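You operate a simulated robot arm through the tools that you are given. There is no shell and no other tool. Be economical: measure what you need, move in short steps, check, and stop when the job is done.

You run a simulated robot arm. Do the job below in one go: nothing can be reset, and whatever is moved stays where it is left.

TASK
Wipe the crumbs under the table basket and slide it back.
Fine: slide the basket, don't lift it; use the folded cloth and put it back. What is to be rubbed or washed off counts as gone when no trace of it is left.

Only the result counts: the job must be done as asked and must still hold three seconds after the hand-in. Knocking over, shifting, dropping, spilling or breaking anything else fails it. Flat cloth is picked up by pressing the open fingertips on it (5 to 10 N) and closing them slowly along it; thin cloth reads only 2 to 8 mm in the jaws.

THE ROBOT
A 6-joint arm with a two-finger parallel gripper, fixed in place. Base frame: the origin is at the foot of the arm, x ahead of it, y to its left, z up; the work surface is at about z = 0.75. Units: m, rad, N and s.
With the tool pointing down near the work surface it reaches from about 0.36 to 0.82 m from the base axis. Its first joint turns from -2.897 to 2.897 rad. Payload 3.91 kg.
The tool frame sits at the grasp point between the pads (the TCP): z along the fingers, y along the line on which they close. The tips reach 0.03 m beyond it. The gripper opens to 0.11 m. The fingers are 0.02 m wide and 0.01 m thick; the gripper's body (0.048 by 0.112 m) begins 0.055 m behind the TCP.
Orientation is that of the tool frame in the base frame, as a unit quaternion [w, x, y, z]. With the fingers straight down and closing along the base's y, the tool's x points along the base's -x, its y along +y and its z along -z.

THE INTERFACE
- The arm moves only by the tool nudge_tool. Its argument "steps" is a list of rows, each an object (a shift or turn left out is 0, a gripper value left out holds the last) with "slide": the shift along the base's x, y, z in units of 30 mm (1.0 is 30 mm), a list of three; "rot": the turn, a rotation vector about the base's x, y, z in units of 4 degrees (1.0 is 4 degrees), a list of three; "claw": the opening, from 0 (shut) to 1 (fully open). In form: [{"slide": [x, y, z], "rot": [wx, wy, wz], "claw": claw}, ...]. A call has 1 to 8 rows; each row shifts and turns the commanded pose from where the row before left it. A call with a number of a shift or a turn outside -1 to 1 is refused whole. A row lasts 0.2 s, in which the tool goes at most 0.05 m and 0.15 rad; a call with a longer step from one row to the next is refused whole, and so is a gripper value outside its range. A pose out of reach is approached as far as the arm can. The call stops where the force on the tool passes 40 N (or 10 N more than at its start, if that is more) or the arm is blocked; 0.2 s more then pass. The fingers move at their own pace (about 0.045 m/s each) and stop on an object; they squeeze with about 45 N. The grip force told is the motor's: it shows also when the fingers shut on nothing. Time passes only in rows, and 0.2 s behind the last, so rows that do not move let the fingers close. The reply holds the time, the measured pose of the TCP, the force on the tool along the base axes, the opening and the grip force, in the units named above and with some noise, with the torque about the TCP (base axes, N m) and any sound that the robot's microphone picked up.
- Cameras (640 x 400 px; columns grow to the right, rows downward): "scene" is fixed at [0.0494, 0.5024, 1.3251]; the picture's right is [0.03, -1.00, 0.00], its down [-0.87, -0.03, -0.49] and it looks along [0.49, 0.02, -0.87] (base axes); focal length 258 px, centre (320, 200). "wrist" rides on the gripper at [0.077, 0.007, -0.114] in the tool frame; the picture's right is [-0.09, 1.00, 0.00], its down [-0.80, -0.07, -0.59] and it looks along [-0.59, -0.05, 0.80] (tool axes); focal length 270 px, centre (320, 200). There is no depth. A picture from a camera that has moved, and an enlarged one, comes with that camera's place and axes in the base frame and with its lens.
- capture(camera): a new picture of that camera. It takes no simulated time.
- raise_lower(by): slides the trunk up (or, below 0, down) by that many m; the arm rides with it, the base frame stays. It gives what a move gives, with no picture.
- inspect(camera, box): a new picture of the part [left, top, right, bottom] of that camera's present view, enlarged. It takes no simulated time.
- hand_in(): hands the job in; it is judged then, once.

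Go step by step. Nothing tells you positions but the pictures and the camera data: compare them with the known pose of the tool, close in by small moves and look again before you grip or let go. The budget is 120 turns and 76 pictures, counting those below and the enlarged ones. Unless the task says otherwise, let go and move clear before handing in, and close with one line.

The tools are called after "Emit:" by a JSON object that holds its "fn" and its "kwargs". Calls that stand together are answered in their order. nudge_tool: Moves the arm, as the interface text tells. Its arguments: {"type":"object","properties":{"steps":{"type":"array","items":{"type":"object","properties":{"slide":{"type":"array","items":{"type":"number"}},"rot":{"type":"array","items":{"type":"number"}},"claw":{"type":"number"}}}}},"required":["steps"]} The other tools are called the same way: raise_lower (by) slides the trunk up or down; capture (camera) takes a picture; inspect (camera, box) takes an enlarged picture of a part of a camera's view; hand_in () hands the job in.

At the start:

```text
t: 0.0
tcp_pos: [0.3864, 0.4127, 1.0115]
tcp_rot: [0.0, 0.0, 1.0, -0.001]
contact_force: [0.3, -0.6, -0.5]
torque: [-0.03, 0.01, -0.02]
width: 0.11
finger_force: 0.1
trunk travel left (down, up): [-0.5, 0.11]
```

scene: 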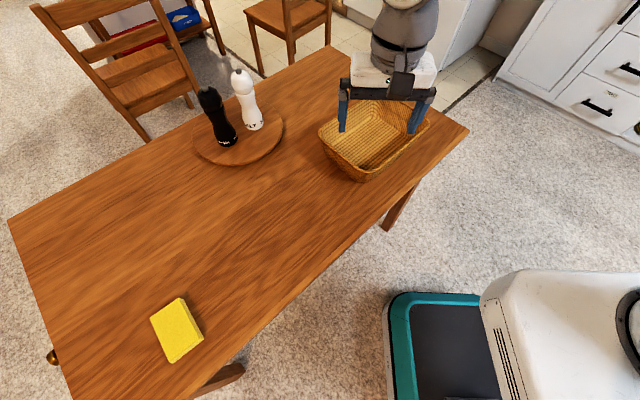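
wrist: 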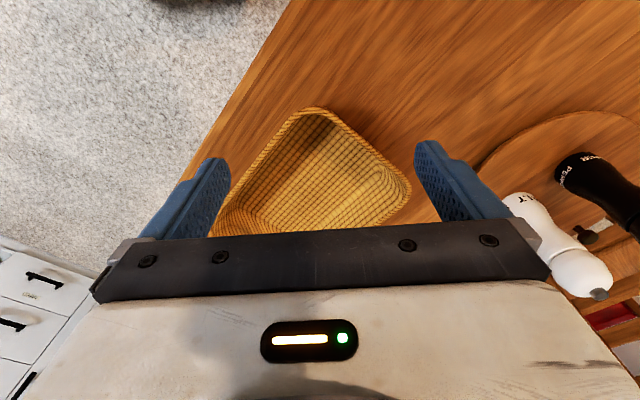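

I see a wicker basket near the table's far-right end, a yellow folded cloth at about (0.07, 0.79), and a tray with two mills. First I'll look closer at the basket and cloth.

Emit:
{"fn": "inspect", "kwargs": {"camera": "scene", "box": [290, 60, 480, 200]}}

Emit:
{"fn": "inspect", "kwargs": {"camera": "scene", "box": [110, 270, 260, 390]}}

Emit:
{"fn": "inspect", "kwargs": {"camera": "wrist", "box": [180, 80, 460, 250]}}

```text
2.86 times, centred on (385, 130) of scene
camera zoom: at [0.0494, 0.5024, 1.3251], right [0.03, -1.0, 0.0], down [-0.87, -0.03, -0.49], along [0.49, 0.02, -0.87], focal length 737 px, centre (134, 400)
```

zoom: 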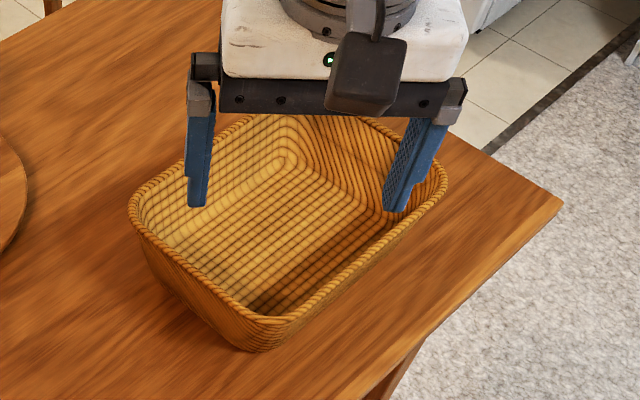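

```text
3.33 times, centred on (185, 330) of scene
camera zoom: at [0.0494, 0.5024, 1.3251], right [0.03, -1.0, 0.0], down [-0.87, -0.03, -0.49], along [0.49, 0.02, -0.87], focal length 860 px, centre (770, -233)
```

zoom: 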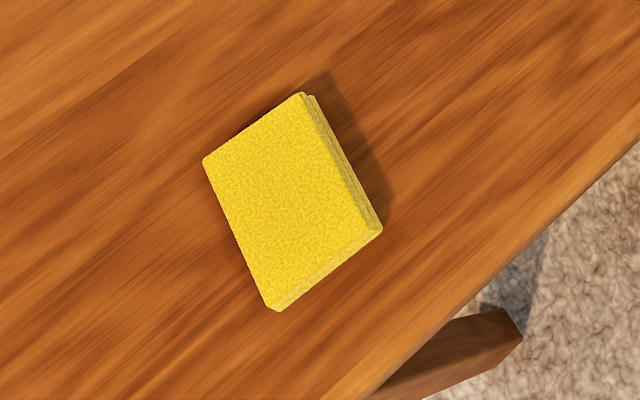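

```text
2.29 times, centred on (320, 165) of wrist
camera zoom: at [0.3097, 0.42, 1.1272], right [0.09, 1.0, 0.0], down [0.8, -0.07, 0.59], along [0.59, -0.05, -0.8], focal length 618 px, centre (320, 280)
```

zoom: 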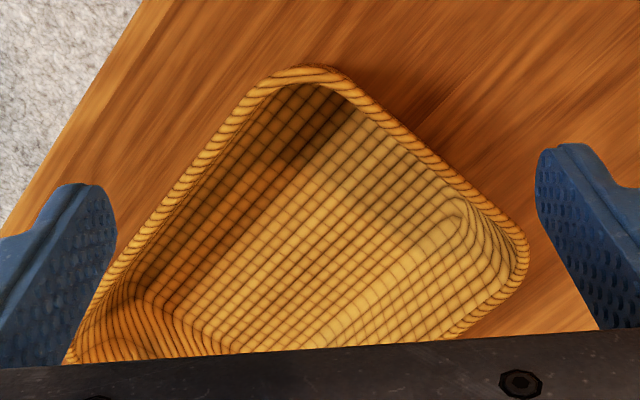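

The table runs at 45°. The basket's centre is about (0.55, 0.38), with its long side along the table's edge. I plan to grip its near-left end wall around (0.47, 0.46) and pull it along the table. I'll turn 45° and move above that wall first.

Emit:
{"fn": "nudge_tool", "kwargs": {"steps": [{"slide": [0.25, 0.15, 0], "rot": [0, 0, 1]}, {"slide": [0.25, 0.15, 0], "rot": [0, 0, 1]}, {"slide": [0.25, 0.15, 0], "rot": [0, 0, 1]}, {"slide": [0.25, 0.15, 0], "rot": [0, 0, 1]}, {"slide": [0.25, 0.15, 0], "rot": [0, 0, 1]}, {"slide": [0.25, 0.15, 0], "rot": [0, 0, 1]}, {"slide": [0.25, 0.15, 0], "rot": [0, 0, 1]}, {"slide": [0.25, 0.15, 0], "rot": [0, 0, 1]}]}}

Emit:
{"fn": "nudge_tool", "kwargs": {"steps": [{"slide": [0.25, 0.15, 0], "rot": [0, 0, 1]}, {"slide": [0.25, 0.15, 0], "rot": [0, 0, 1]}, {"slide": [0.25, 0.15, 0], "rot": [0, 0, 1]}, {"slide": [0, 0, -0.5], "rot": [0, 0, 0.25]}, {"slide": [0, 0, -0.5]}, {}]}}

Emit:
{"fn": "capture", "kwargs": {"camera": "wrist"}}

Emit:
{"fn": "capture", "kwargs": {"camera": "scene"}}

```text
t: 1.8
tcp_pos: [0.4474, 0.4477, 1.0102]
tcp_rot: [0.001, -0.276, 0.961, 0.0]
contact_force: [-0.6, -0.2, 0.5]
torque: [0.02, 0.02, 0.0]
width: 0.1101
finger_force: 0.1
trunk travel left (down, up): [-0.5, 0.11]
```

```text
t: 3.2
tcp_pos: [0.4699, 0.4598, 0.9833]
tcp_rot: [0.001, -0.384, 0.923, 0.0]
contact_force: [-0.2, -0.3, 0.2]
torque: [0.04, 0.05, 0.02]
width: 0.1097
finger_force: 0.0
trunk travel left (down, up): [-0.5, 0.11]
```

```text
70 pictures are left
camera wrist: at [0.4103, 0.4126, 1.0973], right [-0.64, 0.77, 0.0], down [0.62, 0.52, 0.59], along [0.46, 0.38, -0.8], focal length 270 px, centre (320, 200)
```

wrist: 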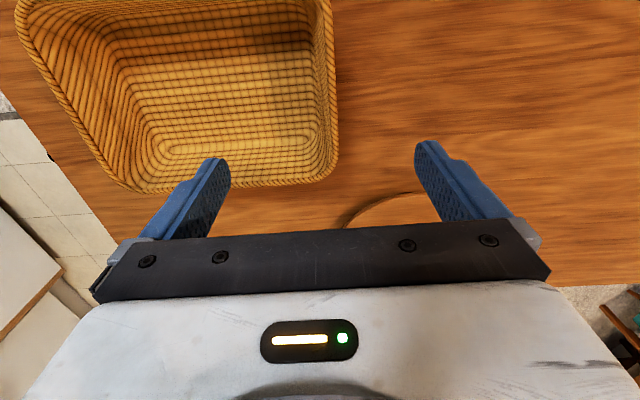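

```text
69 pictures are left
```

scene: 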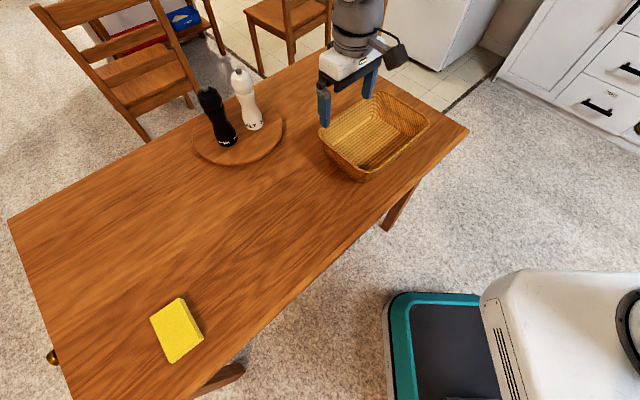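

The tool is square with the basket, and the end wall sits just about between the fingers. I'll lower partway and check the rim height.

Emit:
{"fn": "nudge_tool", "kwargs": {"steps": [{"slide": [-0.1, 0.17, -0.7]}, {"slide": [-0.1, 0.17, -0.8]}, {"slide": [0, 0.1, -0.8]}, {"slide": [0, 0, -0.8]}, {"slide": [0, 0, -0.8]}]}}

Emit:
{"fn": "inspect", "kwargs": {"camera": "scene", "box": [290, 60, 480, 200]}}

Emit:
{"fn": "capture", "kwargs": {"camera": "wrist"}}

```text
t: 4.4
tcp_pos: [0.4626, 0.4743, 0.8643]
tcp_rot: [-0.001, -0.383, 0.924, 0.0]
contact_force: [0.5, -0.3, -0.6]
torque: [0.0, 0.01, -0.01]
width: 0.1096
finger_force: 0.0
trunk travel left (down, up): [-0.5, 0.11]
```

```text
2.86 times, centred on (385, 130) of scene
camera zoom: at [0.0494, 0.5024, 1.3251], right [0.03, -1.0, 0.0], down [-0.87, -0.03, -0.49], along [0.49, 0.02, -0.87], focal length 737 px, centre (134, 400)
```

zoom: 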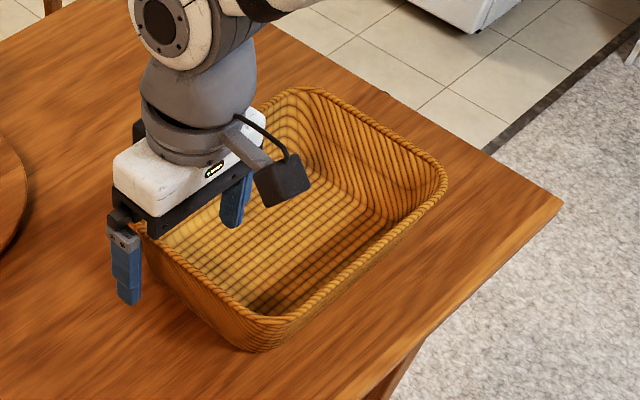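

```text
67 pictures are left
camera wrist: at [0.4037, 0.426, 0.98], right [-0.64, 0.77, 0.0], down [0.62, 0.52, 0.59], along [0.46, 0.38, -0.8], focal length 270 px, centre (320, 200)
```

wrist: 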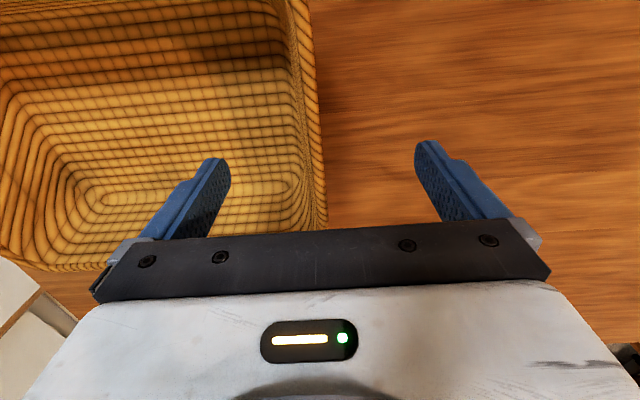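

The fingers straddle the end wall with clear room on both sides. I'll go lower so the tips come about 3 cm below the rim, then look before closing.

Emit:
{"fn": "nudge_tool", "kwargs": {"steps": [{"slide": [0, 0, -0.5]}, {"slide": [0, 0, -0.5]}, {"slide": [0, 0, -0.3]}]}}

Emit:
{"fn": "inspect", "kwargs": {"camera": "scene", "box": [290, 60, 480, 200]}}

```text
t: 5.2
tcp_pos: [0.4629, 0.4748, 0.825]
tcp_rot: [0.0, -0.382, 0.924, 0.001]
contact_force: [-0.1, 0.2, 1.1]
torque: [0.0, 0.02, -0.03]
width: 0.1101
finger_force: 0.2
trunk travel left (down, up): [-0.5, 0.11]
```

```text
2.86 times, centred on (385, 130) of scene
camera zoom: at [0.0494, 0.5024, 1.3251], right [0.03, -1.0, 0.0], down [-0.87, -0.03, -0.49], along [0.49, 0.02, -0.87], focal length 737 px, centre (134, 400)
```

zoom: 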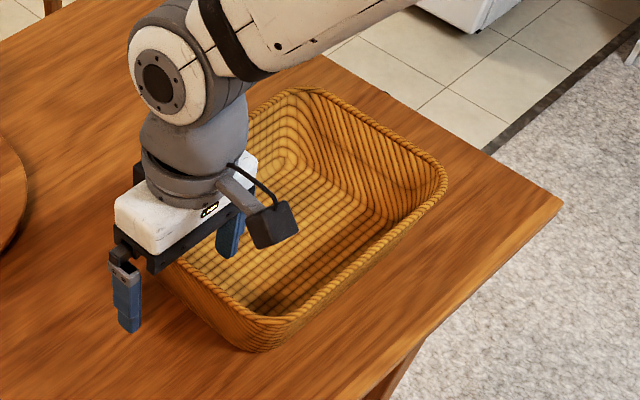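

The fingers are beside the wall now. I'll half-close them and check the centring before they touch.

Emit:
{"fn": "nudge_tool", "kwargs": {"steps": [{"claw": 0.4}, {"claw": 0.4}, {"claw": 0.4}, {"claw": 0.4}]}}

Emit:
{"fn": "capture", "kwargs": {"camera": "wrist"}}

Emit:
{"fn": "inspect", "kwargs": {"camera": "scene", "box": [290, 80, 430, 190]}}

```text
t: 6.2
tcp_pos: [0.463, 0.4763, 0.825]
tcp_rot: [0.001, -0.383, 0.924, 0.0]
contact_force: [0.1, 0.3, 0.7]
torque: [0.02, 0.04, -0.04]
width: 0.044
finger_force: 0.1
trunk travel left (down, up): [-0.5, 0.11]
```

```text
65 pictures are left
camera wrist: at [0.4034, 0.4258, 0.9409], right [-0.64, 0.77, 0.0], down [0.62, 0.52, 0.59], along [0.46, 0.38, -0.8], focal length 270 px, centre (320, 200)
```

wrist: 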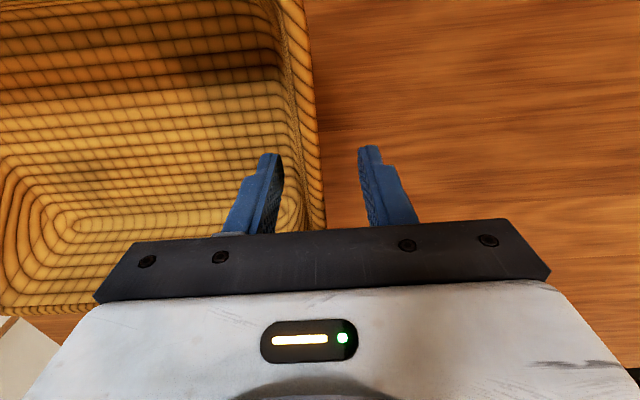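

```text
3.64 times, centred on (360, 135) of scene
camera zoom: at [0.0494, 0.5024, 1.3251], right [0.03, -1.0, 0.0], down [-0.87, -0.03, -0.49], along [0.49, 0.02, -0.87], focal length 938 px, centre (174, 436)
```

zoom: 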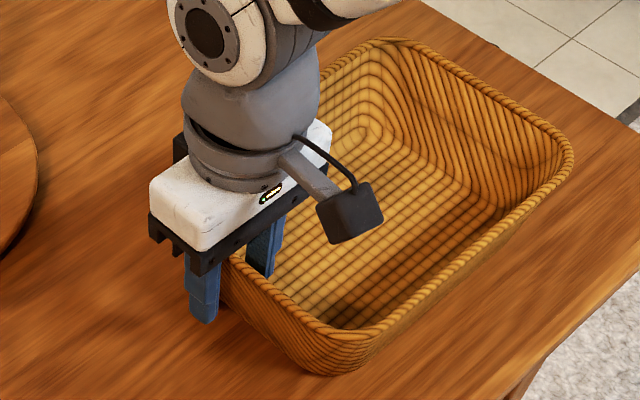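

The wall is about 4 mm off towards the basket's side, so I'll shift by that much and close gently.

Emit:
{"fn": "nudge_tool", "kwargs": {"steps": [{"slide": [0.13, -0.15, 0], "claw": 0.4}, {"claw": 0.25}, {"claw": 0.2}, {"claw": 0.15}, {"claw": 0.1}]}}

Emit:
{"fn": "inspect", "kwargs": {"camera": "wrist", "box": [220, 80, 420, 230]}}

```text
t: 7.4
tcp_pos: [0.4669, 0.4703, 0.8281]
tcp_rot: [0.001, -0.383, 0.924, 0.0]
contact_force: [0.2, -0.6, 1.0]
torque: [0.01, -0.03, 0.03]
width: 0.0114
finger_force: 0.0
trunk travel left (down, up): [-0.5, 0.11]
```

```text
2.67 times, centred on (320, 155) of wrist
camera zoom: at [0.4072, 0.4219, 0.9413], right [-0.64, 0.77, 0.0], down [0.62, 0.52, 0.59], along [0.46, 0.38, -0.8], focal length 721 px, centre (320, 320)
```

zoom: 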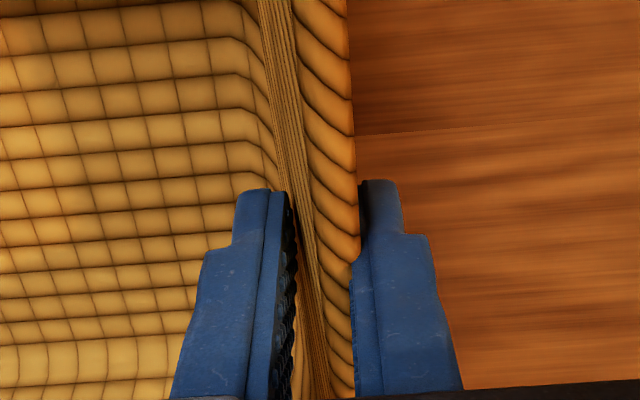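

The wall is nicely between the pads. I'll close fully.

Emit:
{"fn": "nudge_tool", "kwargs": {"steps": [{"claw": 0.06}, {"claw": 0.02}, {"claw": 0}, {"claw": 0}]}}

Emit:
{"fn": "inspect", "kwargs": {"camera": "scene", "box": [290, 60, 480, 200]}}

```text
t: 8.4
tcp_pos: [0.466, 0.4709, 0.8265]
tcp_rot: [0.0, -0.383, 0.924, 0.0]
contact_force: [1.1, -1.8, 4.4]
torque: [-1.2, -1.09, -0.51]
width: 0.0097
finger_force: 44.9
trunk travel left (down, up): [-0.5, 0.11]
```

```text
2.86 times, centred on (385, 130) of scene
camera zoom: at [0.0494, 0.5024, 1.3251], right [0.03, -1.0, 0.0], down [-0.87, -0.03, -0.49], along [0.49, 0.02, -0.87], focal length 737 px, centre (134, 400)
```

zoom: 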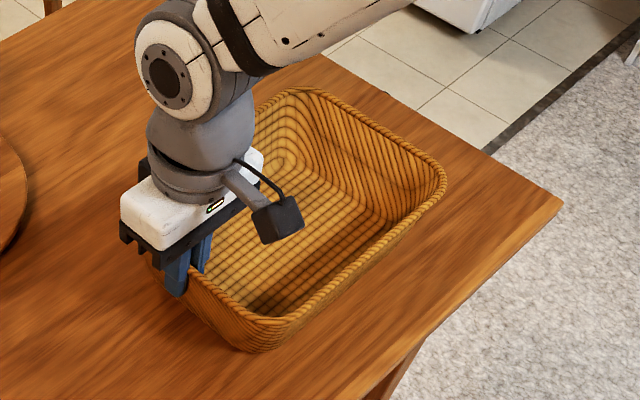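

The basket is held and hasn't shifted (grip reference TCP 0.466, 0.471). I'll slide it along the table edge towards the left, with a short test first.

Emit:
{"fn": "nudge_tool", "kwargs": {"steps": [{"slide": [-0.25, 0.25, 0]}, {"slide": [-0.25, 0.25, 0]}, {"slide": [-0.25, 0.25, 0]}, {"slide": [-0.25, 0.25, 0]}]}}

Emit:
{"fn": "capture", "kwargs": {"camera": "scene"}}

```text
t: 9.4
tcp_pos: [0.4372, 0.501, 0.8277]
tcp_rot: [0.001, -0.383, 0.924, 0.0]
contact_force: [0.9, -1.3, 6.1]
torque: [-1.04, -1.18, -0.27]
width: 0.0097
finger_force: 45.2
trunk travel left (down, up): [-0.5, 0.11]
```

```text
61 pictures are left
```

scene: 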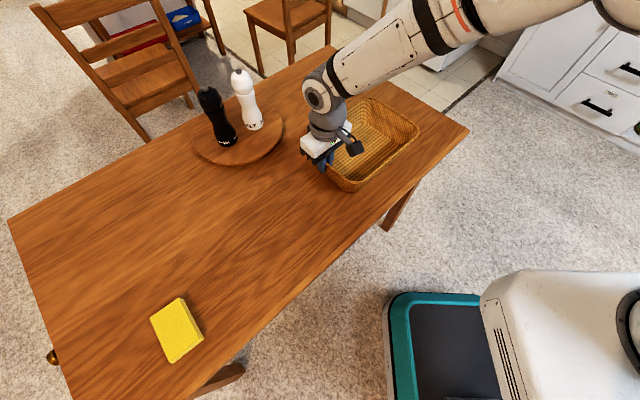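

It slides cleanly. I'll continue.

Emit:
{"fn": "nudge_tool", "kwargs": {"steps": [{"slide": [-0.35, 0.35, 0]}, {"slide": [-0.35, 0.35, 0]}, {"slide": [-0.35, 0.35, 0]}, {"slide": [-0.35, 0.35, 0]}, {"slide": [-0.35, 0.35, 0]}, {"slide": [-0.35, 0.35, 0]}, {"slide": [-0.35, 0.35, 0]}, {"slide": [-0.35, 0.35, 0]}]}}

Emit:
{"fn": "capture", "kwargs": {"camera": "scene"}}

```text
t: 11.2
tcp_pos: [0.3516, 0.5817, 0.8265]
tcp_rot: [0.0, -0.383, 0.924, 0.0]
contact_force: [1.3, -3.7, 6.2]
torque: [-1.2, -1.16, -0.26]
width: 0.0098
finger_force: 45.1
trunk travel left (down, up): [-0.5, 0.11]
```

```text
60 pictures are left
```

scene: 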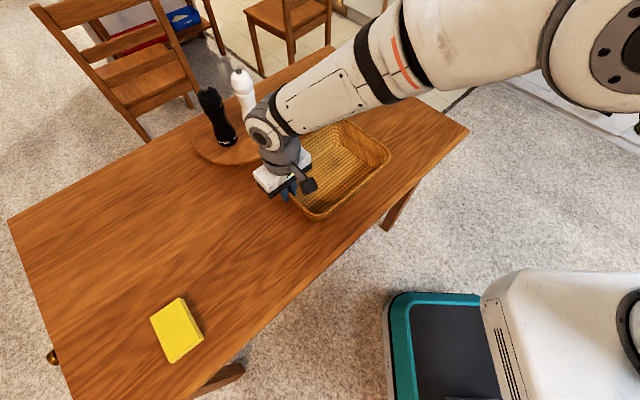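

Still clean. I'll continue to uncover the whole footprint.

Emit:
{"fn": "nudge_tool", "kwargs": {"steps": [{"slide": [-0.4, 0.4, 0]}, {"slide": [-0.4, 0.4, 0]}, {"slide": [-0.4, 0.4, 0]}, {"slide": [-0.4, 0.4, 0]}, {"slide": [-0.4, 0.4, 0]}, {"slide": [-0.4, 0.4, 0]}, {"slide": [-0.4, 0.4, 0]}, {"slide": [-0.4, 0.4, 0]}]}}

Emit:
{"fn": "nudge_tool", "kwargs": {"steps": [{"slide": [-0.3, 0.3, 0]}, {"slide": [-0.3, 0.3, 0]}, {}]}}

Emit:
{"fn": "capture", "kwargs": {"camera": "scene"}}

Emit:
{"fn": "inspect", "kwargs": {"camera": "scene", "box": [270, 60, 480, 200]}}

```text
t: 13.0
tcp_pos: [0.2554, 0.6806, 0.8267]
tcp_rot: [0.0, -0.383, 0.924, 0.0]
contact_force: [0.5, 0.2, 5.0]
torque: [-1.22, -0.94, 0.36]
width: 0.0095
finger_force: 45.6
trunk travel left (down, up): [-0.5, 0.11]
```

```text
t: 13.8
tcp_pos: [0.2392, 0.7001, 0.8267]
tcp_rot: [0.001, -0.382, 0.924, 0.0]
contact_force: [3.2, -3.4, 9.4]
torque: [-1.25, -1.05, 0.41]
width: 0.0099
finger_force: 44.7
trunk travel left (down, up): [-0.5, 0.11]
```

```text
59 pictures are left
```

scene: 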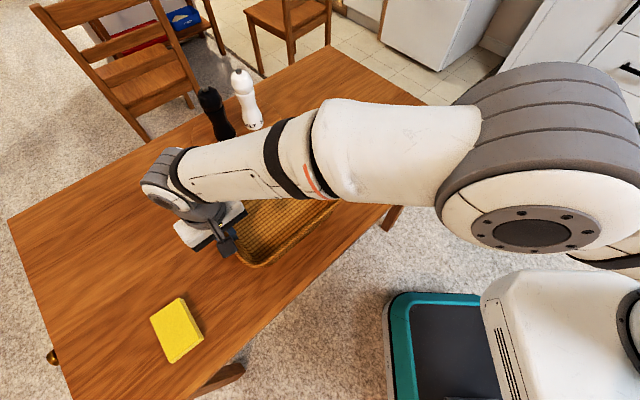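

```text
2.86 times, centred on (375, 130) of scene
camera zoom: at [0.0494, 0.5024, 1.3251], right [0.03, -1.0, 0.0], down [-0.87, -0.03, -0.49], along [0.49, 0.02, -0.87], focal length 737 px, centre (163, 400)
```

zoom: 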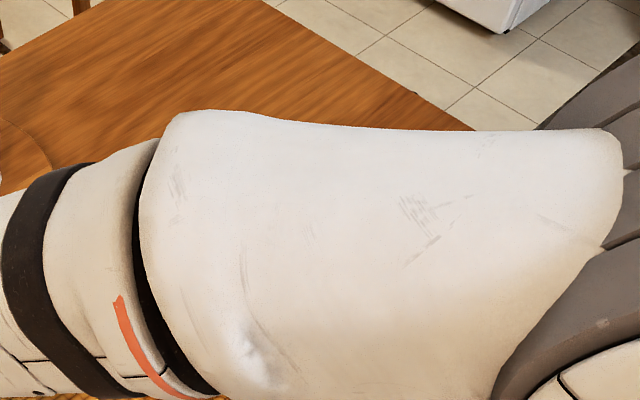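

The basket has moved by (−0.228, +0.228) and the grip is intact. I'll open, rise straight up and look.

Emit:
{"fn": "nudge_tool", "kwargs": {"steps": [{"claw": 0.1}, {"claw": 0.25}, {"claw": 0.4}, {"slide": [0, 0, 0.3]}, {"slide": [0, 0, 0.9]}, {"slide": [0, 0, 1]}, {"slide": [0, 0, 1]}, {"slide": [0, 0, 1]}]}}

Emit:
{"fn": "capture", "kwargs": {"camera": "wrist"}}

```text
t: 15.6
tcp_pos: [0.2393, 0.7032, 0.9507]
tcp_rot: [0.0, -0.383, 0.924, 0.001]
contact_force: [-0.1, 0.7, 0.0]
torque: [-0.02, -0.03, 0.01]
width: 0.0442
finger_force: 0.0
trunk travel left (down, up): [-0.5, 0.11]
```

```text
57 pictures are left
camera wrist: at [0.1792, 0.6529, 1.0663], right [-0.64, 0.77, 0.0], down [0.62, 0.52, 0.59], along [0.46, 0.38, -0.8], focal length 270 px, centre (320, 200)
```

wrist: 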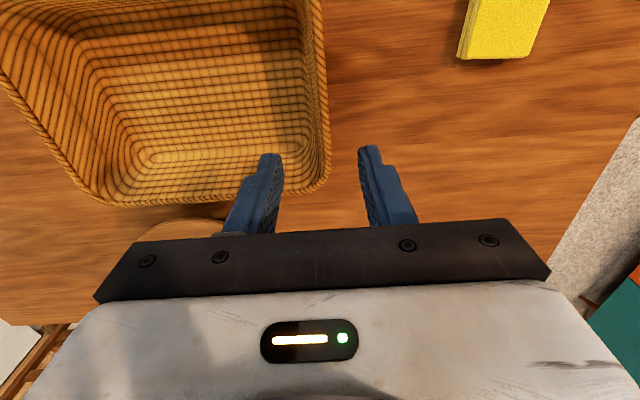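

Released cleanly with the basket undisturbed. Next I'll move above the cloth at about (0.07, 0.785).

Emit:
{"fn": "nudge_tool", "kwargs": {"steps": [{"slide": [-0.8, 0.35, 0], "claw": 0.9}, {"slide": [-0.8, 0.35, 0]}, {"slide": [-0.8, 0.35, 0]}, {"slide": [-0.8, 0.35, 0]}, {"slide": [-0.8, 0.35, 0]}, {"slide": [-0.8, 0.45, 0]}, {"slide": [-0.8, 0.53, 0]}]}}

Emit:
{"fn": "capture", "kwargs": {"camera": "wrist"}}

Emit:
{"fn": "capture", "kwargs": {"camera": "scene"}}

```text
t: 17.2
tcp_pos: [0.0698, 0.7692, 0.9505]
tcp_rot: [0.0, -0.382, 0.924, -0.001]
contact_force: [-0.3, 0.1, 0.7]
torque: [0.03, -0.03, 0.01]
width: 0.0989
finger_force: 0.1
out of reach, approached as far as the arm can: row 7
trunk travel left (down, up): [-0.5, 0.11]
```

```text
56 pictures are left
camera wrist: at [0.01, 0.7202, 1.066], right [-0.64, 0.77, 0.0], down [0.62, 0.52, 0.59], along [0.46, 0.38, -0.8], focal length 270 px, centre (320, 200)
```

wrist: 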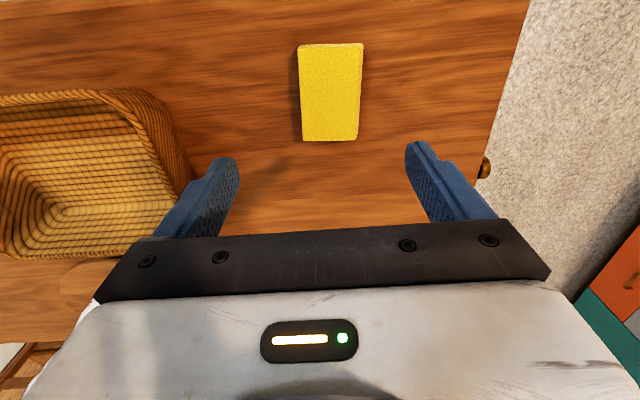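

```text
55 pictures are left
```

scene: 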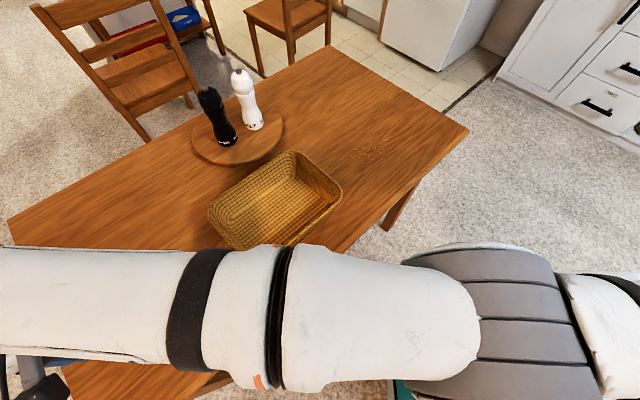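

The crumbs are now visible where the basket stood. The cloth centre reads (0.065, 0.778) at a yaw of about 40°. I'll turn by −5°, descend partway and look again.

Emit:
{"fn": "nudge_tool", "kwargs": {"steps": [{"slide": [-0.1, 0, -0.7], "rot": [0, 0, -0.7], "claw": 0.95}, {"slide": [-0.1, 0, -0.8], "rot": [0, 0, -0.6]}, {"slide": [0, 0.1, -0.8]}, {"slide": [0, 0.15, -0.8]}, {}]}}

Emit:
{"fn": "capture", "kwargs": {"camera": "wrist"}}

Emit:
{"fn": "inspect", "kwargs": {"camera": "scene", "box": [320, 110, 440, 185]}}

```text
t: 18.4
tcp_pos: [0.0644, 0.7731, 0.8564]
tcp_rot: [0.0, -0.341, 0.94, 0.0]
contact_force: [-1.1, 0.4, -0.4]
torque: [-0.01, -0.05, 0.01]
width: 0.1047
finger_force: 0.1
out of reach, approached as far as the arm can: row 4
trunk travel left (down, up): [-0.5, 0.11]
```

```text
54 pictures are left
camera wrist: at [0.0011, 0.7308, 0.972], right [-0.57, 0.82, 0.0], down [0.66, 0.46, 0.59], along [0.49, 0.34, -0.8], focal length 270 px, centre (320, 200)
```

wrist: 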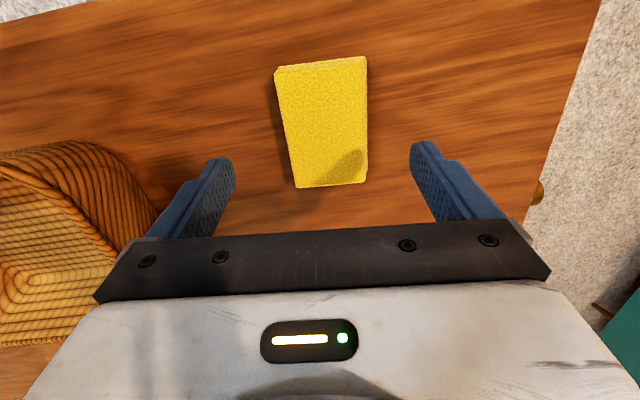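

```text
5.33 times, centred on (380, 148) of scene
camera zoom: at [0.0494, 0.5024, 1.3251], right [0.03, -1.0, 0.0], down [-0.87, -0.03, -0.49], along [0.49, 0.02, -0.87], focal length 1376 px, centre (0, 480)
```

zoom: 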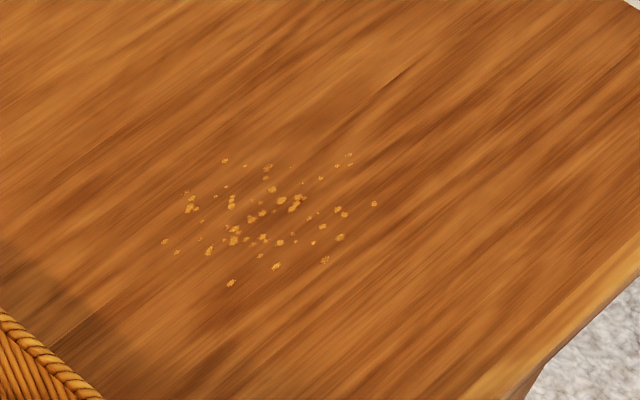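

The crumbs span roughly x 0.49–0.585, y 0.32–0.435. The cloth sits centred between the fingers at (0.069, 0.784). I'll descend on it in small steps.

Emit:
{"fn": "nudge_tool", "kwargs": {"steps": [{"slide": [0, 0, -0.7]}, {"slide": [0.1, 0.1, -0.7]}, {"slide": [0.1, 0.15, -0.4]}, {}]}}

Emit:
{"fn": "capture", "kwargs": {"camera": "wrist"}}

```text
t: 19.4
tcp_pos: [0.072, 0.7691, 0.8042]
tcp_rot: [0.0, -0.341, 0.94, 0.0]
contact_force: [-0.3, -0.8, -0.2]
torque: [-0.01, 0.06, 0.01]
width: 0.1045
finger_force: 0.0
out of reach, approached as far as the arm can: row 2, 3
trunk travel left (down, up): [-0.5, 0.11]
```

```text
52 pictures are left
camera wrist: at [0.0074, 0.7262, 0.9194], right [-0.57, 0.82, 0.0], down [0.66, 0.46, 0.59], along [0.49, 0.34, -0.8], focal length 270 px, centre (320, 200)
```

wrist: 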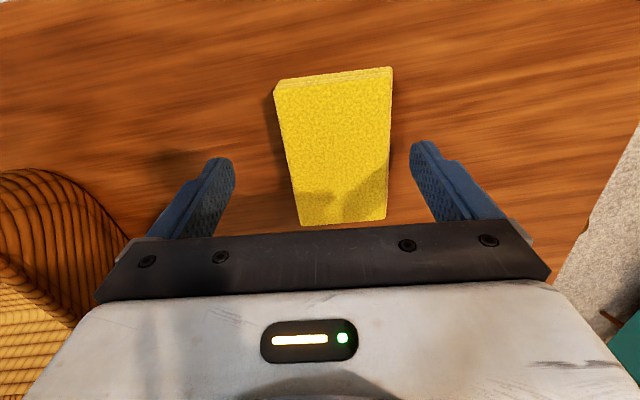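

The arm is at its reach limit about 1.5 cm short of the cloth's centre. I'll rise, then lower the trunk to gain reach.

Emit:
{"fn": "nudge_tool", "kwargs": {"steps": [{"slide": [0, 0, 1]}, {"slide": [0, 0, 1]}, {"slide": [0, 0, 1]}, {"slide": [0, 0, 0.5]}]}}

Emit:
{"fn": "raise_lower", "kwargs": {"by": -0.09}}

Emit:
{"fn": "nudge_tool", "kwargs": {"steps": [{"slide": [-0.05, 0.2, 0]}, {"slide": [-0.05, 0.25, 0]}, {}]}}

Emit:
{"fn": "capture", "kwargs": {"camera": "scene"}}

```text
t: 20.4
tcp_pos: [0.0704, 0.7702, 0.9083]
tcp_rot: [-0.001, -0.34, 0.941, 0.0]
contact_force: [0.0, 0.6, -0.6]
torque: [-0.04, -0.03, -0.01]
width: 0.1044
finger_force: 0.0
trunk travel left (down, up): [-0.5, 0.11]
```

```text
t: 21.6
tcp_pos: [0.0701, 0.77, 0.8183]
tcp_rot: [0.0, -0.34, 0.94, -0.001]
contact_force: [0.4, 0.1, 0.5]
torque: [-0.03, 0.03, -0.01]
width: 0.1046
finger_force: 0.1
trunk travel left (down, up): [-0.41, 0.2]
```

```text
t: 22.4
tcp_pos: [0.0667, 0.7718, 0.817]
tcp_rot: [-0.001, -0.34, 0.94, -0.001]
contact_force: [-0.3, 0.2, -0.5]
torque: [0.0, -0.03, -0.02]
width: 0.1047
finger_force: 0.1
out of reach, approached as far as the arm can: row 1, 2
trunk travel left (down, up): [-0.41, 0.2]
```

```text
51 pictures are left
```

scene: 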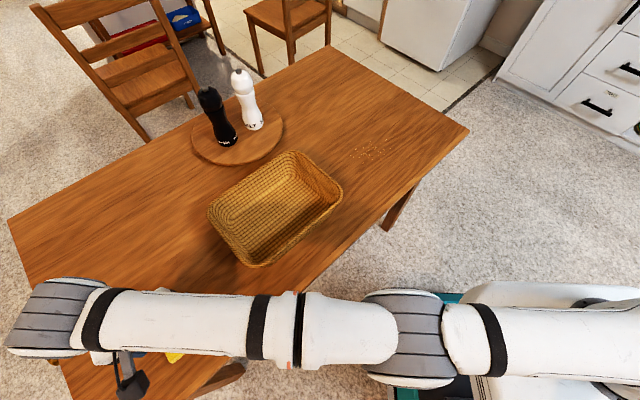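

The reach caps at about 0.775, so I'll grip the cloth 2 cm nearer the base on its centre line, at about (0.054, 0.771). That keeps the jaws centred across its width.

Emit:
{"fn": "nudge_tool", "kwargs": {"steps": [{"slide": [-0.22, -0.02, 0]}, {"slide": [-0.22, -0.02, -0.3]}, {}]}}

Emit:
{"fn": "capture", "kwargs": {"camera": "wrist"}}

```text
t: 23.2
tcp_pos: [0.0537, 0.771, 0.8091]
tcp_rot: [-0.001, -0.341, 0.94, -0.001]
contact_force: [0.0, -1.4, -0.6]
torque: [0.03, 0.01, 0.01]
width: 0.1045
finger_force: 0.0
trunk travel left (down, up): [-0.41, 0.2]
```

```text
50 pictures are left
camera wrist: at [-0.01, 0.7277, 0.9241], right [-0.57, 0.82, 0.0], down [0.66, 0.46, 0.59], along [0.49, 0.34, -0.8], focal length 270 px, centre (320, 200)
```

wrist: 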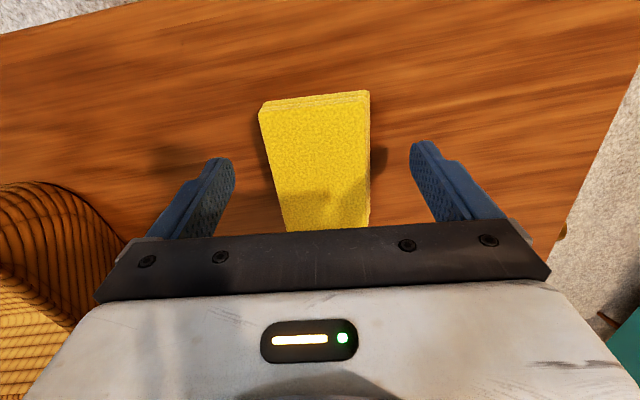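

Well centred and aligned. I'll lower to just above the table.

Emit:
{"fn": "nudge_tool", "kwargs": {"steps": [{"slide": [0, 0, -0.4]}, {"slide": [0, 0, -0.3]}, {}]}}

Emit:
{"fn": "capture", "kwargs": {"camera": "wrist"}}

```text
t: 24.1
tcp_pos: [0.0541, 0.771, 0.7871]
tcp_rot: [-0.002, -0.341, 0.94, -0.002]
contact_force: [0.6, 0.1, 0.4]
torque: [-0.02, -0.03, 0.0]
width: 0.1047
finger_force: 0.0
trunk travel left (down, up): [-0.41, 0.2]
```

```text
49 pictures are left
camera wrist: at [-0.0094, 0.728, 0.9027], right [-0.57, 0.82, 0.0], down [0.66, 0.46, 0.59], along [0.49, 0.34, -0.81], focal length 270 px, centre (320, 200)
```

wrist: 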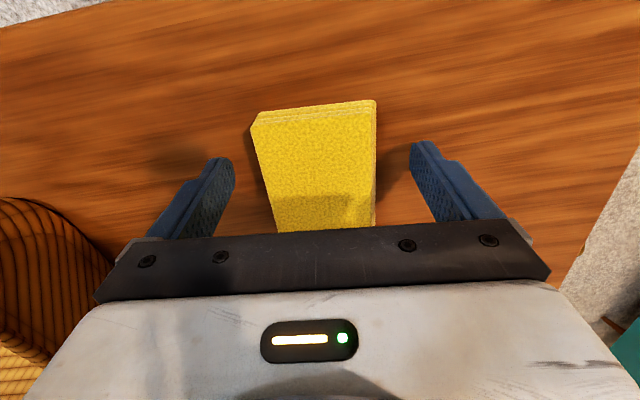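

I'll go 3 mm lower, then close slowly on the cloth's sides.

Emit:
{"fn": "nudge_tool", "kwargs": {"steps": [{"slide": [0, 0, -0.11]}, {"claw": 0.75}, {"claw": 0.65}, {"claw": 0.55}, {"claw": 0.45}, {"claw": 0.35}, {"claw": 0.25}]}}

Emit:
{"fn": "capture", "kwargs": {"camera": "wrist"}}

```text
t: 25.6
tcp_pos: [0.0535, 0.77, 0.7851]
tcp_rot: [-0.001, -0.34, 0.94, -0.002]
contact_force: [0.1, 0.0, 0.3]
torque: [0.01, 0.05, 0.02]
width: 0.0647
finger_force: 45.1
trunk travel left (down, up): [-0.41, 0.2]
```

```text
48 pictures are left
camera wrist: at [-0.0097, 0.728, 0.8997], right [-0.57, 0.82, 0.0], down [0.66, 0.46, 0.59], along [0.49, 0.34, -0.81], focal length 270 px, centre (320, 200)
```

wrist: 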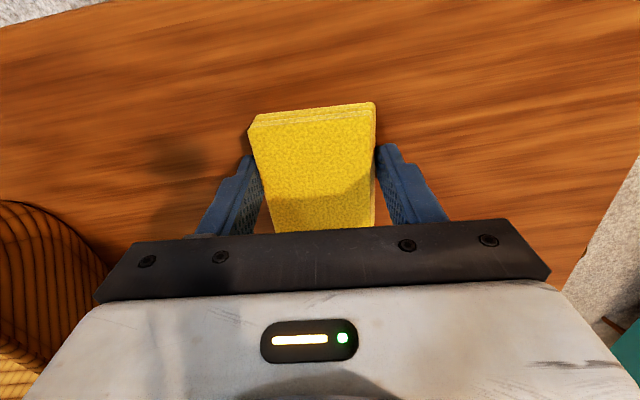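

The cloth is held firmly (65 mm, pick pose 0.0535, 0.7705, 0.785). I'll lift it and carry it over the basket to the crumbs.

Emit:
{"fn": "nudge_tool", "kwargs": {"steps": [{"slide": [0, 0, 0.5]}, {"slide": [0, 0, 1]}, {"slide": [0, 0, 1]}, {"slide": [0, 0, 1]}, {"slide": [0, 0, 1]}, {"slide": [0.5, -0.4, 0]}, {"slide": [0.5, -0.4, 0]}]}}

Emit:
{"fn": "capture", "kwargs": {"camera": "wrist"}}

```text
t: 27.2
tcp_pos: [0.0863, 0.7574, 0.9213]
tcp_rot: [-0.001, -0.34, 0.94, -0.002]
contact_force: [-0.6, -0.9, 0.1]
torque: [-0.04, 0.03, 0.02]
width: 0.0647
finger_force: 46.0
out of reach, approached as far as the arm can: row 4, 5, 6, 7
trunk travel left (down, up): [-0.41, 0.2]
```

```text
47 pictures are left
camera wrist: at [0.022, 0.7146, 1.0366], right [-0.57, 0.82, 0.0], down [0.66, 0.46, 0.59], along [0.49, 0.34, -0.81], focal length 270 px, centre (320, 200)
```

wrist: 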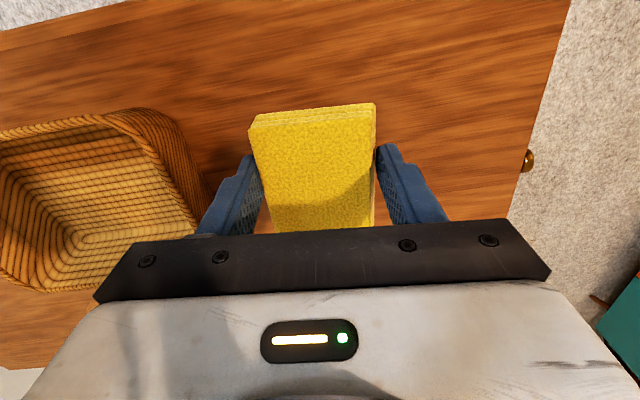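

The cloth is lifted rigidly. I'll continue over the basket.

Emit:
{"fn": "nudge_tool", "kwargs": {"steps": [{"slide": [0.7, -0.6, 0]}, {"slide": [0.9, -0.78, 0]}, {"slide": [0.9, -0.78, 0]}, {"slide": [0.9, -0.78, 0]}, {"slide": [0.9, -0.78, 0]}, {"slide": [0.9, -0.78, 0]}, {"slide": [0.9, -0.78, 0]}, {"slide": [0.9, -0.78, 0]}]}}

Emit:
{"fn": "nudge_tool", "kwargs": {"steps": [{"slide": [0.9, -0.78, 0]}, {"slide": [0.9, -0.78, 0]}, {"slide": [0.9, -0.78, 0]}, {"slide": [0.9, -0.78, 0]}, {"slide": [0.9, -0.78, 0]}, {"slide": [0.7, -0.7, 0]}, {}]}}

Emit:
{"fn": "capture", "kwargs": {"camera": "wrist"}}

Emit:
{"fn": "capture", "kwargs": {"camera": "scene"}}

```text
t: 29.1
tcp_pos: [0.2786, 0.7161, 0.964]
tcp_rot: [-0.001, -0.341, 0.94, -0.002]
contact_force: [0.6, 0.0, 0.1]
torque: [-0.05, 0.02, 0.01]
width: 0.0648
finger_force: 44.8
out of reach, approached as far as the arm can: row 1, 2, 3, 4, 5, 6, 7, 8
trunk travel left (down, up): [-0.41, 0.2]
```

```text
t: 30.6
tcp_pos: [0.4592, 0.6279, 0.983]
tcp_rot: [-0.002, -0.34, 0.941, -0.001]
contact_force: [0.5, -0.4, 0.0]
torque: [0.04, 0.01, -0.02]
width: 0.0645
finger_force: 45.6
out of reach, approached as far as the arm can: row 1, 2, 3, 4, 5, 6
trunk travel left (down, up): [-0.41, 0.2]
```

```text
46 pictures are left
camera wrist: at [0.3945, 0.5855, 1.098], right [-0.57, 0.82, 0.0], down [0.66, 0.46, 0.59], along [0.49, 0.34, -0.81], focal length 270 px, centre (320, 200)
```

wrist: 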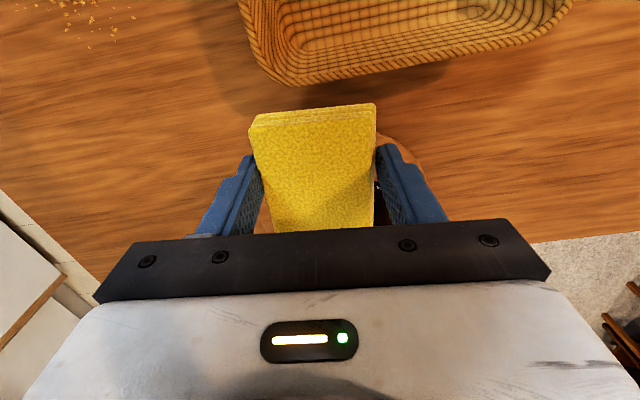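

```text
45 pictures are left
```

scene: 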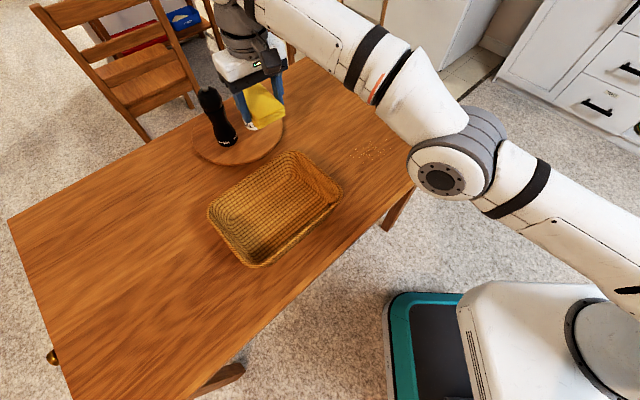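

The straightened arm slid along its reach limit instead of bending, which brought the tool near the mills, though with no contact. I'll pull straight back towards the base in small steps.

Emit:
{"fn": "nudge_tool", "kwargs": {"steps": [{"slide": [-0.3, -0.4, 0]}, {"slide": [-0.3, -0.4, 0]}, {"slide": [-0.3, -0.4, 0]}]}}

Emit:
{"fn": "inspect", "kwargs": {"camera": "scene", "box": [160, 30, 340, 190]}}

```text
t: 31.4
tcp_pos: [0.4555, 0.6285, 0.9887]
tcp_rot: [0.0, -0.341, 0.94, -0.001]
contact_force: [-0.4, -1.0, 0.3]
torque: [-0.05, 0.03, -0.01]
width: 0.0645
finger_force: 45.0
out of reach, approached as far as the arm can: row 1, 2, 3
trunk travel left (down, up): [-0.41, 0.2]
```

```text
2.50 times, centred on (250, 110) of scene
camera zoom: at [0.0494, 0.5024, 1.3251], right [0.03, -1.0, 0.0], down [-0.87, -0.03, -0.49], along [0.49, 0.02, -0.87], focal length 645 px, centre (495, 425)
```

zoom: 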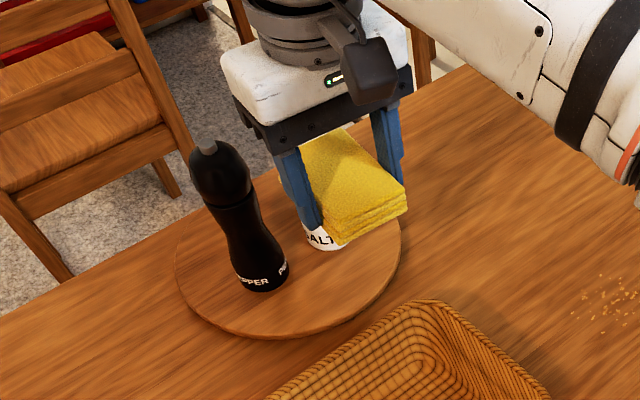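

The arm is at an elbow singularity: the jaw pose is held and there is no contact, but it won't move inward. I'll try stronger inward and downward steps to bend the elbow, staying clear of the mills.

Emit:
{"fn": "nudge_tool", "kwargs": {"steps": [{"slide": [-0.5, -0.7, -0.2]}, {"slide": [-0.5, -0.7, -0.2]}, {"slide": [-0.5, -0.7, -0.2]}, {"slide": [-0.5, -0.7, -0.2]}]}}

```text
t: 32.5
tcp_pos: [0.4564, 0.6286, 0.9871]
tcp_rot: [0.0, -0.34, 0.94, -0.001]
contact_force: [0.6, 0.4, -0.4]
torque: [0.02, 0.0, -0.02]
width: 0.0646
finger_force: 44.5
out of reach, approached as far as the arm can: row 1, 2, 3, 4
trunk travel left (down, up): [-0.41, 0.2]
```

Radial moves alone can't bend the straight elbow. I'll add a small tilt of the fingers towards the base together with the inward move, which should excite the elbow.

Emit:
{"fn": "nudge_tool", "kwargs": {"steps": [{"slide": [-0.6, -0.8, -0.1], "rot": [-0.8, 0.6, 0]}, {"slide": [-0.6, -0.8, -0.1], "rot": [-0.8, 0.6, 0]}, {"slide": [-0.6, -0.8, -0.1], "rot": [-0.8, 0.6, 0]}]}}

Emit:
{"fn": "capture", "kwargs": {"camera": "scene"}}

```text
t: 33.2
tcp_pos: [0.4313, 0.5998, 0.9819]
tcp_rot: [-0.088, -0.338, 0.935, -0.059]
contact_force: [-0.3, -0.1, -0.9]
torque: [-0.02, 0.03, -0.02]
width: 0.0646
finger_force: 44.8
out of reach, approached as far as the arm can: row 1, 2, 3
trunk travel left (down, up): [-0.41, 0.2]
```

```text
43 pictures are left
```

scene: 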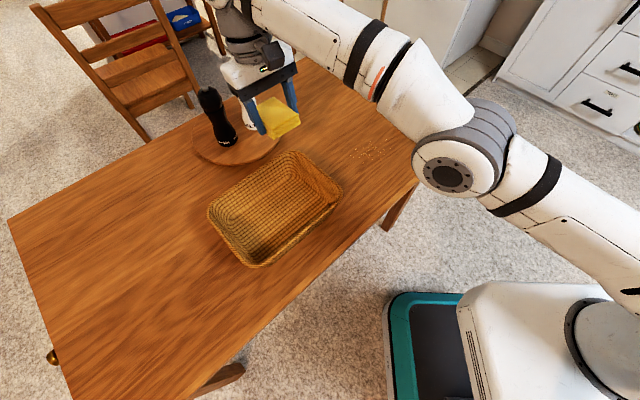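

The tilt worked and the tool moved 4 cm inward. I'll test pure inward movement now.

Emit:
{"fn": "nudge_tool", "kwargs": {"steps": [{"slide": [-0.7, -0.95, -0.2]}, {"slide": [-0.7, -0.95, -0.2]}, {"slide": [-0.7, -0.95, -0.2]}]}}

```text
t: 34.0
tcp_pos: [0.429, 0.6006, 0.9746]
tcp_rot: [-0.088, -0.339, 0.935, -0.058]
contact_force: [-0.2, -0.3, 0.3]
torque: [-0.01, 0.01, 0.0]
width: 0.0647
finger_force: 45.0
out of reach, approached as far as the arm can: row 1, 2, 3
trunk travel left (down, up): [-0.41, 0.2]
```

Still locked. I'll try inward with vertical motion, which should force elbow movement.

Emit:
{"fn": "nudge_tool", "kwargs": {"steps": [{"slide": [-0.6, -0.8, 1]}, {"slide": [-0.6, -0.8, 1]}, {"slide": [-0.6, -0.8, 1]}, {"slide": [-0.6, -0.8, 1]}]}}

```text
t: 35.0
tcp_pos: [0.3998, 0.5727, 1.0496]
tcp_rot: [-0.087, -0.339, 0.935, -0.059]
contact_force: [0.4, 0.5, -1.5]
torque: [-0.07, 0.01, 0.03]
width: 0.0646
finger_force: 44.7
out of reach, approached as far as the arm can: row 1, 2, 3
trunk travel left (down, up): [-0.41, 0.2]
```

Row 4 was within reach, so it may have come free. I'll continue with gentle inward moves and check.

Emit:
{"fn": "nudge_tool", "kwargs": {"steps": [{}, {"slide": [-0.5, -0.7, 0]}, {"slide": [-0.5, -0.7, 0]}, {}]}}

```text
t: 36.0
tcp_pos: [0.3706, 0.5271, 1.0495]
tcp_rot: [-0.088, -0.339, 0.935, -0.059]
contact_force: [-0.8, -0.5, -0.9]
torque: [0.02, 0.01, 0.03]
width: 0.0646
finger_force: 45.0
trunk travel left (down, up): [-0.41, 0.2]
```

It's free and tracking exactly. I'll undo the tilt while going towards the crumb area, staying high.

Emit:
{"fn": "nudge_tool", "kwargs": {"steps": [{"slide": [0.2, -0.8, 0], "rot": [0.8, -0.6, 0]}, {"slide": [0.4, -0.8, 0], "rot": [0.8, -0.6, 0]}, {"slide": [0.7, -0.8, 0], "rot": [0.8, -0.6, 0]}, {"slide": [0.8, -0.4, 0]}, {"slide": [0.7, -0.3, 0]}, {}]}}

Emit:
{"fn": "capture", "kwargs": {"camera": "scene"}}

Emit:
{"fn": "capture", "kwargs": {"camera": "wrist"}}

```text
t: 37.5
tcp_pos: [0.4542, 0.435, 1.0502]
tcp_rot: [0.0, -0.341, 0.94, -0.001]
contact_force: [0.2, -0.6, 0.2]
torque: [-0.02, 0.0, 0.0]
width: 0.0648
finger_force: 44.7
trunk travel left (down, up): [-0.41, 0.2]
```

```text
42 pictures are left
```

scene: 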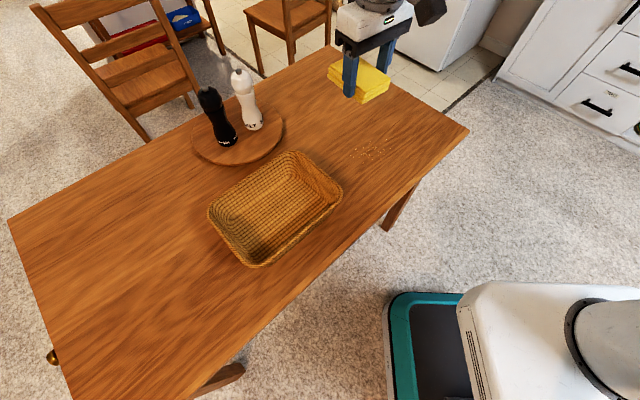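

```text
41 pictures are left
camera wrist: at [0.3914, 0.3922, 1.166], right [-0.57, 0.82, 0.0], down [0.66, 0.46, 0.59], along [0.49, 0.34, -0.8], focal length 270 px, centre (320, 200)
```

wrist: 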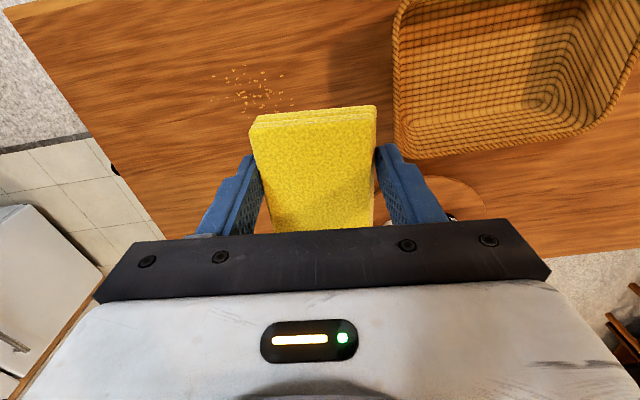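

All is intact and the basket and mills are undisturbed. I'll square the cloth with the table and descend at the left end of the crumb patch.

Emit:
{"fn": "nudge_tool", "kwargs": {"steps": [{"slide": [0.1, -0.1, -0.9], "rot": [0, 0, 0.7]}, {"slide": [0.1, -0.1, -0.9], "rot": [0, 0, 0.6]}, {"slide": [0, 0, -1]}, {"slide": [0, 0, -1]}, {"slide": [0, 0, -1]}, {"slide": [0, 0, -1]}, {"slide": [0, 0, -1]}, {"slide": [0, 0, -1]}]}}

Emit:
{"fn": "nudge_tool", "kwargs": {"steps": [{"slide": [0, 0, -0.4]}, {"slide": [0, 0, -0.25]}, {}]}}

Emit:
{"fn": "capture", "kwargs": {"camera": "scene"}}

```text
t: 39.2
tcp_pos: [0.4612, 0.4309, 0.8177]
tcp_rot: [-0.001, -0.382, 0.924, -0.001]
contact_force: [-0.1, 0.3, 0.1]
torque: [0.03, 0.01, 0.01]
width: 0.0646
finger_force: 44.8
trunk travel left (down, up): [-0.41, 0.2]
```

```text
t: 40.0
tcp_pos: [0.4611, 0.4294, 0.797]
tcp_rot: [0.0, -0.383, 0.924, -0.002]
contact_force: [0.3, -0.2, -1.0]
torque: [-0.01, -0.02, 0.02]
width: 0.0646
finger_force: 45.0
trunk travel left (down, up): [-0.41, 0.2]
```

```text
40 pictures are left
```

scene: 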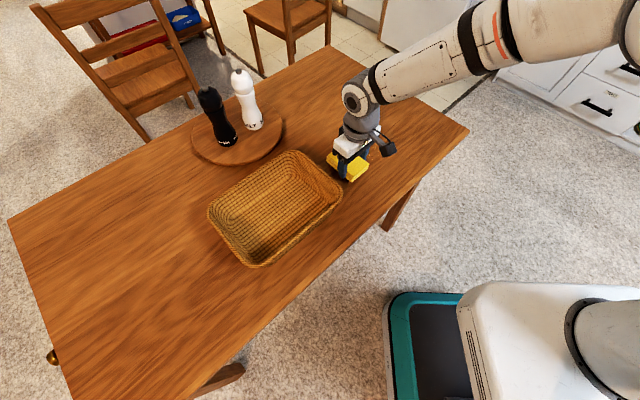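

I'll lower in small steps until the cloth presses on the table.

Emit:
{"fn": "nudge_tool", "kwargs": {"steps": [{"slide": [0, 0, -0.2]}, {"slide": [0, 0, -0.15]}, {"slide": [0, 0, -0.08]}, {}]}}

Emit:
{"fn": "inspect", "kwargs": {"camera": "scene", "box": [280, 90, 440, 210]}}

```text
t: 41.0
tcp_pos: [0.4615, 0.429, 0.7845]
tcp_rot: [0.0, -0.382, 0.924, -0.001]
contact_force: [0.2, -0.3, -1.0]
torque: [-0.01, 0.02, 0.01]
width: 0.0645
finger_force: 45.2
trunk travel left (down, up): [-0.41, 0.2]
```

```text
3.33 times, centred on (360, 150) of scene
camera zoom: at [0.0494, 0.5024, 1.3251], right [0.03, -1.0, 0.0], down [-0.87, -0.03, -0.49], along [0.49, 0.02, -0.87], focal length 860 px, centre (187, 367)
```

zoom: 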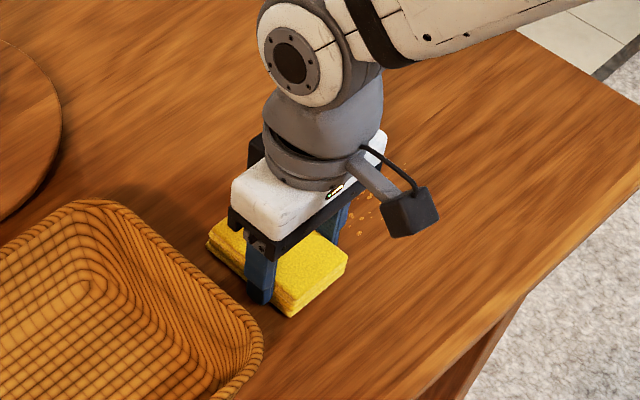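

Almost in contact. I'll press down lightly until the force shows.

Emit:
{"fn": "nudge_tool", "kwargs": {"steps": [{"slide": [0, 0, -0.05]}, {"slide": [0, 0, -0.05]}, {}]}}

```text
t: 41.9
tcp_pos: [0.4622, 0.4289, 0.783]
tcp_rot: [0.002, -0.382, 0.924, 0.0]
contact_force: [1.3, -3.1, 13.8]
torque: [-0.17, 0.21, 0.04]
width: 0.0648
finger_force: 45.3
trunk travel left (down, up): [-0.41, 0.2]
```

Pressing at about 14 N. I'll sweep right along the table through the crumbs.

Emit:
{"fn": "nudge_tool", "kwargs": {"steps": [{"slide": [0.3, -0.3, 0]}, {"slide": [0.3, -0.3, 0]}, {"slide": [0.3, -0.3, 0]}, {"slide": [0.3, -0.3, 0]}, {"slide": [0.3, -0.3, 0]}, {"slide": [0.3, -0.3, 0]}, {"slide": [0.3, -0.3, 0]}, {"slide": [0.3, -0.3, 0]}]}}

Emit:
{"fn": "nudge_tool", "kwargs": {"steps": [{"slide": [0.3, -0.3, 0]}, {"slide": [0.3, -0.3, 0]}, {"slide": [0.3, -0.3, 0]}, {"slide": [0.3, -0.3, 0]}, {"slide": [0.3, -0.3, 0]}, {"slide": [0.3, -0.3, 0]}, {"slide": [0.3, -0.3, 0]}]}}

Emit:
{"fn": "inspect", "kwargs": {"camera": "scene", "box": [310, 80, 470, 200]}}

```text
t: 43.6
tcp_pos: [0.5319, 0.3567, 0.7832]
tcp_rot: [0.0, -0.383, 0.924, -0.001]
contact_force: [-3.0, 4.1, 14.6]
torque: [0.28, 0.05, 0.07]
width: 0.0647
finger_force: 45.5
trunk travel left (down, up): [-0.41, 0.2]
```

```text
t: 45.2
tcp_pos: [0.5948, 0.2948, 0.7836]
tcp_rot: [0.001, -0.382, 0.924, -0.002]
contact_force: [-5.2, 4.0, 17.6]
torque: [0.24, 0.22, 0.0]
width: 0.0645
finger_force: 45.1
trunk travel left (down, up): [-0.41, 0.2]
```

```text
3.33 times, centred on (390, 140) of scene
camera zoom: at [0.0494, 0.5024, 1.3251], right [0.03, -1.0, 0.0], down [-0.87, -0.03, -0.49], along [0.49, 0.02, -0.87], focal length 860 px, centre (87, 400)
```

zoom: 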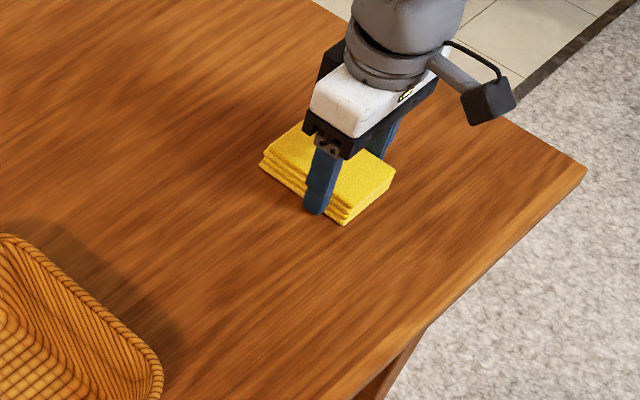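

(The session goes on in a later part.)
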